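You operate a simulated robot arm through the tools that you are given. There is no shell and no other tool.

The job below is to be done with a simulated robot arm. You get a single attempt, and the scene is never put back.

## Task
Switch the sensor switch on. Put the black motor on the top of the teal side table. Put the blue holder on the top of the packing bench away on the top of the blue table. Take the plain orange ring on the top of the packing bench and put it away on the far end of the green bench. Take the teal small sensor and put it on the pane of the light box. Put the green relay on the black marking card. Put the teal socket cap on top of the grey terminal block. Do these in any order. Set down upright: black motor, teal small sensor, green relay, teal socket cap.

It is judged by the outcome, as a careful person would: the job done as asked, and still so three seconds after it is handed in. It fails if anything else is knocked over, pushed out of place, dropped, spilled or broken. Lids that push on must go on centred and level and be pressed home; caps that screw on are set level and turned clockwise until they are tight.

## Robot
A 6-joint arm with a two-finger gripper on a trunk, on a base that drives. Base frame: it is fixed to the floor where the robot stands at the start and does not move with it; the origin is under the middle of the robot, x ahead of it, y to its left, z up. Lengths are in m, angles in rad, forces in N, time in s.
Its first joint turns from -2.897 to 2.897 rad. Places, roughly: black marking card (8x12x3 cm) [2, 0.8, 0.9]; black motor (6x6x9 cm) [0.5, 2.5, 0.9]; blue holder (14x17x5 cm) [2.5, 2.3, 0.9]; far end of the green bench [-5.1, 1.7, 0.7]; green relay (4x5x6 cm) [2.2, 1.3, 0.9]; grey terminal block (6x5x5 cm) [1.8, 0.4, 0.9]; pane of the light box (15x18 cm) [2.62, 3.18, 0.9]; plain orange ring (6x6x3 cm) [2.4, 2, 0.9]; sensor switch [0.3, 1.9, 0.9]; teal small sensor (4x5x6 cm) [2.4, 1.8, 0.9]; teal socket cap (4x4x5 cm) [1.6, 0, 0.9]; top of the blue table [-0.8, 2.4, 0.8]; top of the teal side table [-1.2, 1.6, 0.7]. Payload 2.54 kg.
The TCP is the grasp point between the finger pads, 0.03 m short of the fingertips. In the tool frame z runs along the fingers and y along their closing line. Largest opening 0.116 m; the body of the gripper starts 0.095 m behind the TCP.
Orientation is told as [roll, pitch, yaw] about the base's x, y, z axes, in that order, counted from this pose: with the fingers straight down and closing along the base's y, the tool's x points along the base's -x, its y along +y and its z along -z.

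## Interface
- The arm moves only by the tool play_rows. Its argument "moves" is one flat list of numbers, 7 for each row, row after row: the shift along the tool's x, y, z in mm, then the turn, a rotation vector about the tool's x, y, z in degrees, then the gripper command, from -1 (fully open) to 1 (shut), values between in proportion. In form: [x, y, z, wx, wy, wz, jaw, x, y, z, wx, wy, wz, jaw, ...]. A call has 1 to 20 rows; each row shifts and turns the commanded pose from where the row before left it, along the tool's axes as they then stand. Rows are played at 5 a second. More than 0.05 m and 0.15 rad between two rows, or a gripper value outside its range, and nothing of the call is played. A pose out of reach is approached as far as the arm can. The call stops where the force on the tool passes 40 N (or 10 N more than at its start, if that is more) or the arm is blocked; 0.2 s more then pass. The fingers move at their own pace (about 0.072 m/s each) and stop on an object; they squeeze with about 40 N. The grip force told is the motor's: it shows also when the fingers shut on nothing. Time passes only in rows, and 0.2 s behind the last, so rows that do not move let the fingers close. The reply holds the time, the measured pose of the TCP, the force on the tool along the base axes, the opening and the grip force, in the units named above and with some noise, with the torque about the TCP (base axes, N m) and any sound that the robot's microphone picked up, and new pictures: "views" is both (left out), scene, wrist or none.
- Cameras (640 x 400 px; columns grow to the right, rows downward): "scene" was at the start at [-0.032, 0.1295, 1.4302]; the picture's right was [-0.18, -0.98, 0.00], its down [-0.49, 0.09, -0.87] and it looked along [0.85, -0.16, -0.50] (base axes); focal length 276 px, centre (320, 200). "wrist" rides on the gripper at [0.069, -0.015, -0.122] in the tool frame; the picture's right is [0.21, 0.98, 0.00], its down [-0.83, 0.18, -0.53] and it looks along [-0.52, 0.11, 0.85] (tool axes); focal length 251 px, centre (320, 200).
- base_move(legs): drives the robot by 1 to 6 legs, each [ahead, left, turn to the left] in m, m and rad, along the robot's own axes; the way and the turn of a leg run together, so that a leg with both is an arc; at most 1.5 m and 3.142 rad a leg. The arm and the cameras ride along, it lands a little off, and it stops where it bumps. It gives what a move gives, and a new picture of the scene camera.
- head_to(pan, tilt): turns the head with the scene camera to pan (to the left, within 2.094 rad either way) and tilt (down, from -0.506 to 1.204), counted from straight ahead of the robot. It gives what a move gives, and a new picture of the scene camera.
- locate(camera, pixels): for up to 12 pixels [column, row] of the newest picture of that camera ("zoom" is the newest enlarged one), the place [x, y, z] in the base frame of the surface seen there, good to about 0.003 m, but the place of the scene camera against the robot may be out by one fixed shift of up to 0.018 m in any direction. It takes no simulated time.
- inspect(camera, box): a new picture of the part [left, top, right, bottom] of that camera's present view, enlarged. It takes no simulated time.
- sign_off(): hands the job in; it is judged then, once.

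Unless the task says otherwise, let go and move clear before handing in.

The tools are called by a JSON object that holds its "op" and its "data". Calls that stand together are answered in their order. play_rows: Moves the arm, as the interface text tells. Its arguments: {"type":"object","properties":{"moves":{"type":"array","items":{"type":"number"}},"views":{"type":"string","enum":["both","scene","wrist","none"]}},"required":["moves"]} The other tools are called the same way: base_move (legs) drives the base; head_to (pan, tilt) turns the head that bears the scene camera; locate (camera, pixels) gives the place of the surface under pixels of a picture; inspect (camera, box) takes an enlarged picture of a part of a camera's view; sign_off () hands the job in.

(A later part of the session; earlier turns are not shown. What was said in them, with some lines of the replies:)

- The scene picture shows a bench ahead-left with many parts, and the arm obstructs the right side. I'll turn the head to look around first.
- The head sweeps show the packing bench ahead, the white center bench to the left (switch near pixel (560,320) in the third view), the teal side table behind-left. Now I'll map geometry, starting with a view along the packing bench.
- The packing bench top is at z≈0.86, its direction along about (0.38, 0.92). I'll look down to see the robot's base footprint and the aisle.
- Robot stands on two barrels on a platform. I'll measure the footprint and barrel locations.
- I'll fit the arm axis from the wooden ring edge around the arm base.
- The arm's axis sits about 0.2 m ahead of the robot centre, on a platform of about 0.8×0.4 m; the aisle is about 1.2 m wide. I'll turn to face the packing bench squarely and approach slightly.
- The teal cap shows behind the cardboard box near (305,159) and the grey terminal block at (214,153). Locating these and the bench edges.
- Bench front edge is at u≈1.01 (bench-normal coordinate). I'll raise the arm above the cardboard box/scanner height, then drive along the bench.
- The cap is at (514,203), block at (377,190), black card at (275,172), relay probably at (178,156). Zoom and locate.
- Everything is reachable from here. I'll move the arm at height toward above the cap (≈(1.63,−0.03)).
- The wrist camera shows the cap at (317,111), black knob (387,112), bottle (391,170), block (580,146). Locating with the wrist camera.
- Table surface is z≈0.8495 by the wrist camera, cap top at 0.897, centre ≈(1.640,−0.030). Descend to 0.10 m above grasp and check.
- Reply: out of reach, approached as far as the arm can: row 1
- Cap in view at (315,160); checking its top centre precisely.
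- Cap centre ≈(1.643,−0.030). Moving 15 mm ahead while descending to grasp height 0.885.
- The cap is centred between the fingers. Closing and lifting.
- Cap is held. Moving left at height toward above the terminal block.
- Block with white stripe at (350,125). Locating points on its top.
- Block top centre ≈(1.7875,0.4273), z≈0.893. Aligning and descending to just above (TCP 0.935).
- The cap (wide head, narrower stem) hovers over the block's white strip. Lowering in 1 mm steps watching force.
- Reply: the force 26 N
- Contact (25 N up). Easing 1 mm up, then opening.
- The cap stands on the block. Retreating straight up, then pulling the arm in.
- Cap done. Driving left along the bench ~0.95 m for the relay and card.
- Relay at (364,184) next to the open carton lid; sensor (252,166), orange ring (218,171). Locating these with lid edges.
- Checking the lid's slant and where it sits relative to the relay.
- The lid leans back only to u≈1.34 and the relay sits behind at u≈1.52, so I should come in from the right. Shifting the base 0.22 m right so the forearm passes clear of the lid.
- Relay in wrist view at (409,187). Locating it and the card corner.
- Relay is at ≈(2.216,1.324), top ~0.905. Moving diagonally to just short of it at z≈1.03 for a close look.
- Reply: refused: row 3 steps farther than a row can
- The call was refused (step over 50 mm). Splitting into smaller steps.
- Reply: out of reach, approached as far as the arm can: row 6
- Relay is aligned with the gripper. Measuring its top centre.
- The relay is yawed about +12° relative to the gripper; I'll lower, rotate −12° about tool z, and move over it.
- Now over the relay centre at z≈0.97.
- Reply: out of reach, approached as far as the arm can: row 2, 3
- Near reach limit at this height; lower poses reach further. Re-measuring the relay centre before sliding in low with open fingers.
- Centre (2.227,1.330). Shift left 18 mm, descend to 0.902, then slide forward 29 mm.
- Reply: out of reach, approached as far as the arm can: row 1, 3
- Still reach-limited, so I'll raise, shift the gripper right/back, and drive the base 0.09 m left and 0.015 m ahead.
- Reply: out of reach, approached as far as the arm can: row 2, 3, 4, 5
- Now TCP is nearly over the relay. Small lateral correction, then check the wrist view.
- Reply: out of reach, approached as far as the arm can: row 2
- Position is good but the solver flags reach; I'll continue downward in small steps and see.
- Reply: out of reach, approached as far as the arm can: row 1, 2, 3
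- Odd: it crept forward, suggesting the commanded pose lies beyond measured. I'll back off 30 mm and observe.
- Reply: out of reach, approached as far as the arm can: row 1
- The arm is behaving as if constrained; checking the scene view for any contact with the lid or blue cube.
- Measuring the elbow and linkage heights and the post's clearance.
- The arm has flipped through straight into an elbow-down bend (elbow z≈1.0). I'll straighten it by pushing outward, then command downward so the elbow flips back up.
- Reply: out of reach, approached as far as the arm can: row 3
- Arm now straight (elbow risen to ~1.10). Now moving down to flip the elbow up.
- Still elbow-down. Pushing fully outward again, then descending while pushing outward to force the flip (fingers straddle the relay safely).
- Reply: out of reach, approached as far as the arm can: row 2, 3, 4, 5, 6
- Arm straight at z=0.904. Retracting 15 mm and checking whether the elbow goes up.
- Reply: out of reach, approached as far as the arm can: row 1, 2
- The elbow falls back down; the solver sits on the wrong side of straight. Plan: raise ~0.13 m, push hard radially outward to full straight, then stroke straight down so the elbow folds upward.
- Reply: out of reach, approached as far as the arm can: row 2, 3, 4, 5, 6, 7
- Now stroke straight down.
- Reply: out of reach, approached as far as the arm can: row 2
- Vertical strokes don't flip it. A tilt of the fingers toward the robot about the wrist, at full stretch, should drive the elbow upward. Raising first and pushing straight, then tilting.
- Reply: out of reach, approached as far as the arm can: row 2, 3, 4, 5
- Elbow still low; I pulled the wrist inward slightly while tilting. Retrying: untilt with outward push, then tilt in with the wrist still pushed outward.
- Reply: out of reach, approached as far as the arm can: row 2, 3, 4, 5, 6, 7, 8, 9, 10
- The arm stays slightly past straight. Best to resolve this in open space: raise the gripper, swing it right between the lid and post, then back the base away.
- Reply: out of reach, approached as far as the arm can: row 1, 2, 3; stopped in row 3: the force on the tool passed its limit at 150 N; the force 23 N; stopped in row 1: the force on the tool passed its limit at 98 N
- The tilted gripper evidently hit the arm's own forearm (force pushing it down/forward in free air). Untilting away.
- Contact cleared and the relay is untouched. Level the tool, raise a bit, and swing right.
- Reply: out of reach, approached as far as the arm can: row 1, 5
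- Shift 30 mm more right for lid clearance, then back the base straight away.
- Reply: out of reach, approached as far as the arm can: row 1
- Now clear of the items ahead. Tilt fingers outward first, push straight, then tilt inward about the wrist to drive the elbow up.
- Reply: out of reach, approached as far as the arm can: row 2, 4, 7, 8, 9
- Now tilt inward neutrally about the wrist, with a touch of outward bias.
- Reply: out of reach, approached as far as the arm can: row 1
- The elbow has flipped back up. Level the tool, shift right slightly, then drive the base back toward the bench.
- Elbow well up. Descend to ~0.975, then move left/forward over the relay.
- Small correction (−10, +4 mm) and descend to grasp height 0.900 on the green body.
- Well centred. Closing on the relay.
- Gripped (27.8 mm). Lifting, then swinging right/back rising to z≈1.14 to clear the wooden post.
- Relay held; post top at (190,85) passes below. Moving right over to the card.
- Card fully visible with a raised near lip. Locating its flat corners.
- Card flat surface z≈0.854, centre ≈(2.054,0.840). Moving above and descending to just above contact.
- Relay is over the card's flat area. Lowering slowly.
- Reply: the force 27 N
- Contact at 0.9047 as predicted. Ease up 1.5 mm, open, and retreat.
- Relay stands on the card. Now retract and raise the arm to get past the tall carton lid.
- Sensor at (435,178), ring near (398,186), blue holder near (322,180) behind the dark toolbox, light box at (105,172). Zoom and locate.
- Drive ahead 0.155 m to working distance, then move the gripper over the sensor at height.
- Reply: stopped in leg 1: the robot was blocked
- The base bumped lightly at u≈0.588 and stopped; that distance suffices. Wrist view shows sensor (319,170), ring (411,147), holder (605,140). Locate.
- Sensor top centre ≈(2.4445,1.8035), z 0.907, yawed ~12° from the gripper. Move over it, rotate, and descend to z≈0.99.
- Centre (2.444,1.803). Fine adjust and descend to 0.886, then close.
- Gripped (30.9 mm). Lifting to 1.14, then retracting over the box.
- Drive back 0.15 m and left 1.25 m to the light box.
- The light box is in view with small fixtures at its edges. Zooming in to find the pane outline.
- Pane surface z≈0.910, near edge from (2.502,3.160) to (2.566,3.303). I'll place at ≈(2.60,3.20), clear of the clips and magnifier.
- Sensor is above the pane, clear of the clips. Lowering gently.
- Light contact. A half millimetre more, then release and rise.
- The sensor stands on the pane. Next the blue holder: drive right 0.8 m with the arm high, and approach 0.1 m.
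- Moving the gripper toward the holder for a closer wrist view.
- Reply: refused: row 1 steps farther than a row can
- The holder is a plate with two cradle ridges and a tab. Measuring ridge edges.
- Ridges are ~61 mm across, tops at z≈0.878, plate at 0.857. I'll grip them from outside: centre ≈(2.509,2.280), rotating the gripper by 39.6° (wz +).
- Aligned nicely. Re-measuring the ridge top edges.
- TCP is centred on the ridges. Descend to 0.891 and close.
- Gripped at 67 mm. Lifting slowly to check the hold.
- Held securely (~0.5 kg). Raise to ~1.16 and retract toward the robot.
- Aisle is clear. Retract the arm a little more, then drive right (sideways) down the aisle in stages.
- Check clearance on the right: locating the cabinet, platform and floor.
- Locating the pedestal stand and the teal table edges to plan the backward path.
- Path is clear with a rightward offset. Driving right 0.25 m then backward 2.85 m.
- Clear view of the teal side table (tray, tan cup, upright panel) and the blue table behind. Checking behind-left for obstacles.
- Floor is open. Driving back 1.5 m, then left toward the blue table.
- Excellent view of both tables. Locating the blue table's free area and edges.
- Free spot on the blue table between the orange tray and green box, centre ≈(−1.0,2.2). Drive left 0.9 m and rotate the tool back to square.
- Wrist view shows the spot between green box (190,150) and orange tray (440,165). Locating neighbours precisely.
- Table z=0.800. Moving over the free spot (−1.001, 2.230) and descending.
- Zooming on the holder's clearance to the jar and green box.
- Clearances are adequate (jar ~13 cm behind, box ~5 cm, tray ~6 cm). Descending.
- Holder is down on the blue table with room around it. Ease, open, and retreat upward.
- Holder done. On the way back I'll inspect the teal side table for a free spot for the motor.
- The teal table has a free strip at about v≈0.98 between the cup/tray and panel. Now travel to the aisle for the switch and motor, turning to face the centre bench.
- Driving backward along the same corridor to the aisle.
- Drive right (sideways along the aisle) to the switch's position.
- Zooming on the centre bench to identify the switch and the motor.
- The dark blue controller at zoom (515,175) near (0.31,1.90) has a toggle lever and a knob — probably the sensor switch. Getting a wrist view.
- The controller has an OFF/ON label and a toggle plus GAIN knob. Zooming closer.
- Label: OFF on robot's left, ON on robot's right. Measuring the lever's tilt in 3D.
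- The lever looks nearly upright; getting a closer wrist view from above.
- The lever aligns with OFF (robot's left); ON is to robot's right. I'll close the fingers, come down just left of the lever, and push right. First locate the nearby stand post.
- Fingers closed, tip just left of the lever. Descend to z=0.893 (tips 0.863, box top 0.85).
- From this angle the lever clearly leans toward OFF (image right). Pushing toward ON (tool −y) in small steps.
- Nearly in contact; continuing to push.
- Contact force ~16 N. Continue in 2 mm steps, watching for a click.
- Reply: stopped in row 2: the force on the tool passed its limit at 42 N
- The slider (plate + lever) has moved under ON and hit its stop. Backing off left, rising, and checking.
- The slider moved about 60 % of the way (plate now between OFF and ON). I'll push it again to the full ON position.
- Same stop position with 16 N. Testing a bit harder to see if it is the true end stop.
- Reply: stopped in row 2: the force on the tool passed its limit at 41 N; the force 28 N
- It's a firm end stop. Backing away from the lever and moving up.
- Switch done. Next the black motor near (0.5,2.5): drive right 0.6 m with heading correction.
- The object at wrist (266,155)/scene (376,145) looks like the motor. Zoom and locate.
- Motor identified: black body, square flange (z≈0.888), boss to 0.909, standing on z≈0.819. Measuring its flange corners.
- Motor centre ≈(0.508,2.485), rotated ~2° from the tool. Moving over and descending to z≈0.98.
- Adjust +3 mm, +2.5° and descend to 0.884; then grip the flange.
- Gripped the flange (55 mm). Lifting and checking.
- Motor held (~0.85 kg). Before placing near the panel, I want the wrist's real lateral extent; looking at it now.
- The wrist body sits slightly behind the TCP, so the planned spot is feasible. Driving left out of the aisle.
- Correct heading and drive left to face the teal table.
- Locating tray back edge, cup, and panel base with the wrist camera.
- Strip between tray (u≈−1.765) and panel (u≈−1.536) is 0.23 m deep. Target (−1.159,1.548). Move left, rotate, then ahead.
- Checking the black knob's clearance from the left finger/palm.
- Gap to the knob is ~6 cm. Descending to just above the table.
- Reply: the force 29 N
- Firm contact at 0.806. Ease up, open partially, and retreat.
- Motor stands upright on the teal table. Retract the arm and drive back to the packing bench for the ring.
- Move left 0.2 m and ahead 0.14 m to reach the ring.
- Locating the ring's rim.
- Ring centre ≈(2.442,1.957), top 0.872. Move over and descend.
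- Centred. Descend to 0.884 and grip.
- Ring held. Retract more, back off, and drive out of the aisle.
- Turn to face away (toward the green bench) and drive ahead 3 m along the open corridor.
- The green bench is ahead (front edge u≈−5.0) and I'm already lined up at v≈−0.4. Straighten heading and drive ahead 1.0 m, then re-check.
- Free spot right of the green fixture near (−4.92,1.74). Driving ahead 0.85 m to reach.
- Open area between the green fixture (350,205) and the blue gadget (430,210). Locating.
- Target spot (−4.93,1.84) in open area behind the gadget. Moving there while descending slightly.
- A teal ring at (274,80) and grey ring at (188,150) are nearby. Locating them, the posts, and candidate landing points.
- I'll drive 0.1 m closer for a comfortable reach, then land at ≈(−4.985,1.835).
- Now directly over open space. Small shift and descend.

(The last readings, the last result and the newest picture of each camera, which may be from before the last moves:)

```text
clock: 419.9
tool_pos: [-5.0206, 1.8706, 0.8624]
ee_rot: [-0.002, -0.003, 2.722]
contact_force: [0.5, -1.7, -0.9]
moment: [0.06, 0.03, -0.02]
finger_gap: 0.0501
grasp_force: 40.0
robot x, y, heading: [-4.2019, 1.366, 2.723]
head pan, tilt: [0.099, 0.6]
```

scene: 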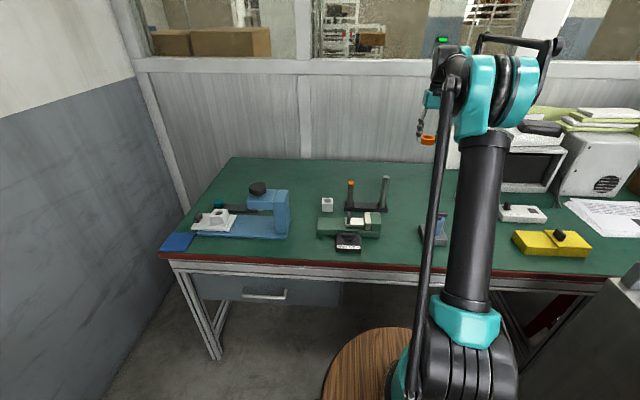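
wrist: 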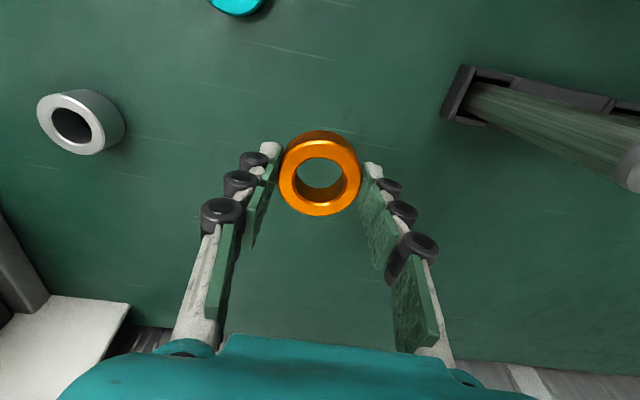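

Clear space all around. Continue down to contact.

{"op": "play_rows", "data": {"moves": [0, 0, 40, 0, 0, 0, 1, 0, 0, 35, 0, 0, 0, 1, 0, 0, 6, 0, 0, 0, 1, 0, 0, 2, 0, 0, 0, 1], "views": "none"}}

{"op": "play_rows", "data": {"moves": [0, 0, 1.5, 0, 0, 0, 1, 0, 0, 1, 0, 0, 0, 1, 0, 0, 1, 0, 0, 0, 1], "views": "none"}}

```text
clock: 420.9
tool_pos: [-5.0227, 1.8692, 0.7772]
ee_rot: [-0.002, -0.002, 2.721]
contact_force: [-0.4, 0.1, -1.1]
moment: [0.01, 0.02, 0.03]
finger_gap: 0.0499
grasp_force: 39.9
robot x, y, heading: [-4.1978, 1.3659, 2.72]
head pan, tilt: [0.099, 0.6]
```

```text
clock: 421.7
tool_pos: [-5.0224, 1.8689, 0.7736]
ee_rot: [-0.001, -0.001, 2.72]
contact_force: [0.6, -1.0, 4.1]
moment: [-0.09, 0.05, 0.02]
finger_gap: 0.0498
grasp_force: 40.1
robot x, y, heading: [-4.2011, 1.3669, 2.722]
head pan, tilt: [0.099, 0.6]
```

Contact. Open and retreat upward while retracting.

{"op": "play_rows", "data": {"moves": [0, 0, 0, 0, 0, 0, 0.4, 0, 0, 0, 0, 0, 0, -0.2, 0, 0, 0, 0, 0, 0, -0.3, 0, 0, 0, 0, 0, 0, -0.3], "views": "wrist"}}

{"op": "play_rows", "data": {"moves": [0, 0, -20, 0, 0, 0, -0.3, 0, 0, -40, 0, 0, 0, -0.3, 0, 0, -45, 0, 0, 0, -0.3, 10, 0, -45, 0, 0, 0, -0.3, 20, 0, -45, 0, 0, 0, -1, 30, 0, -40, 0, 0, 0, -1, 40, 0, -30, 0, 0, 0, -1, 45, 0, -20, 0, 0, 0, -1, 45, 0, 0, 0, 0, 0, -1], "views": "both"}}

```text
clock: 422.7
tool_pos: [-5.0237, 1.8688, 0.7734]
ee_rot: [-0.003, -0.002, 2.721]
contact_force: [0.0, -0.4, -0.4]
moment: [-0.05, -0.04, 0.0]
finger_gap: 0.0756
grasp_force: 0.1
robot x, y, heading: [-4.2041, 1.3642, 2.724]
head pan, tilt: [0.099, 0.6]
```

wrist: 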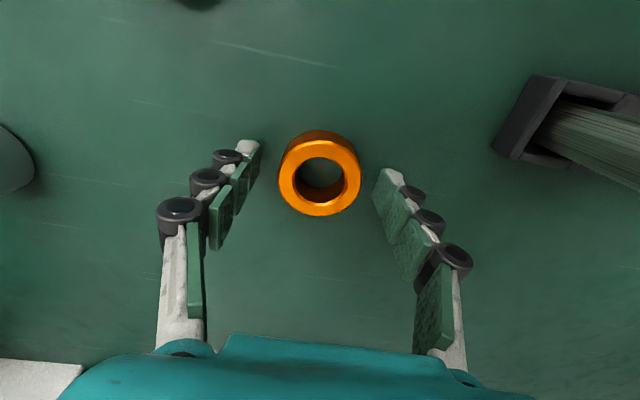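

```text
clock: 424.7
tool_pos: [-4.8524, 1.7908, 1.0597]
ee_rot: [-0.002, -0.002, 2.721]
contact_force: [-0.9, 0.0, 0.4]
moment: [-0.04, -0.07, 0.0]
finger_gap: 0.1158
grasp_force: 0.1
robot x, y, heading: [-4.201, 1.3641, 2.724]
head pan, tilt: [0.099, 0.6]
```

scene: 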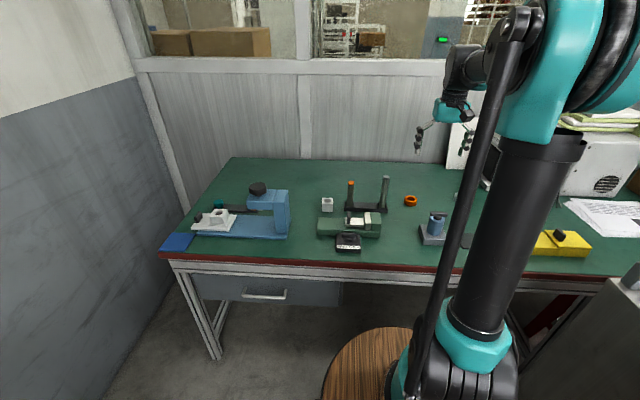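
wrist: 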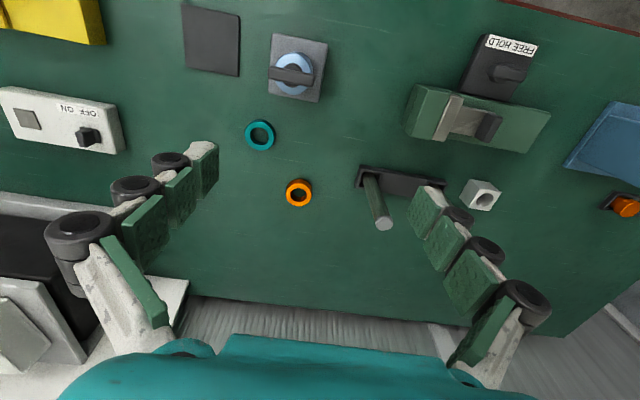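

The ring rests on the far end of the green bench, at (300,192) in the wrist view, clear of its neighbours. I'll back the robot off a little before handing in.

{"op": "base_move", "data": {"legs": [[-0.3, 0, 0]]}}

{"op": "inspect", "data": {"camera": "scene", "box": [280, 120, 480, 260]}}

```text
clock: 426.7
tool_pos: [-4.5794, 1.6679, 1.0587]
ee_rot: [-0.002, 0.0, 2.721]
contact_force: [0.4, 0.2, -1.0]
moment: [-0.04, -0.03, 0.02]
finger_gap: 0.116
grasp_force: 0.0
robot x, y, heading: [-3.9284, 1.2412, 2.727]
head pan, tilt: [0.099, 0.6]
```

scene: 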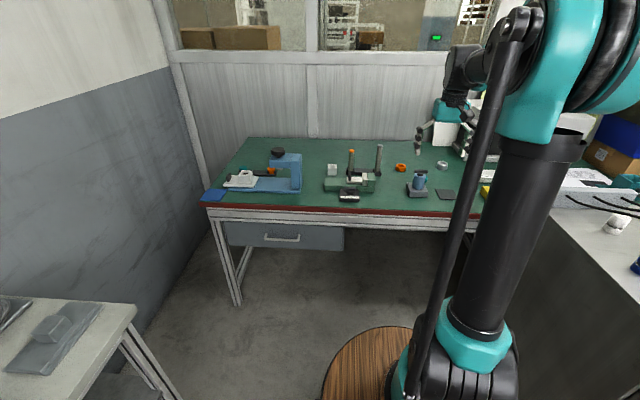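

```text
2.86 times, centred on (380, 190) of scene
```

zoom: 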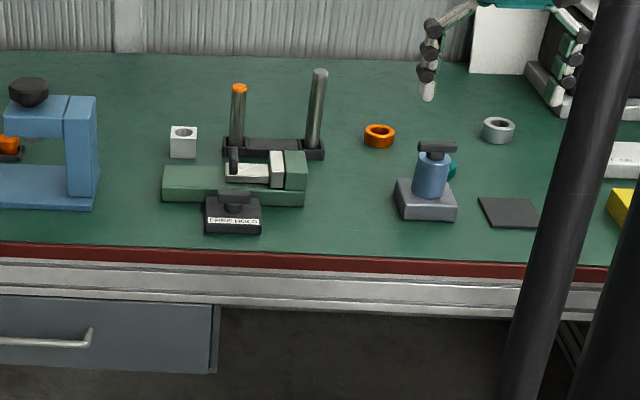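

The ring lies flat on the green bench at zoom (379,135), the gripper is empty and clear, and all seven items are in place. Handing in.

{"op": "sign_off", "data": {}}

```text
The job is handed in.
```

I finished all seven items and handed the job in. The result of the judging has not come back.

| Item | Outcome |
|---|---|
| Sensor switch | Pushed toward ON until it hit a hard stop at about 40 N, and it stayed there. I saw no indicator light change to confirm it. |
| Black motor | Standing upright on the teal side table, in the clear strip between the tray and the panel. |
| Blue holder | On the blue table, between the orange tray and the green box. |
| Plain orange ring | Lying flat on the far end of the green bench, at about (-5.02, 1.87). The spot you gave, (-5.1, 1.7), was occupied by a fixture, so I used the nearest open area. |
| Teal small sensor | Standing upright on the pane of the light box. |
| Green relay | Standing upright on the black marking card at about (2.05, 0.84). |
| Teal socket cap | Standing upright on top of the grey terminal block. |

- **Base bump:** the robot base bumped something at the packing bench once, while I was lining up for the sensor, and stopped there. I saw nothing displaced.
- **Self-contact:** while reaching for the relay, the tool force spiked to 150 N, and 98 N on the next move. I took this to be the gripper touching the arm's own forearm. The relay and its neighbours were not moved.
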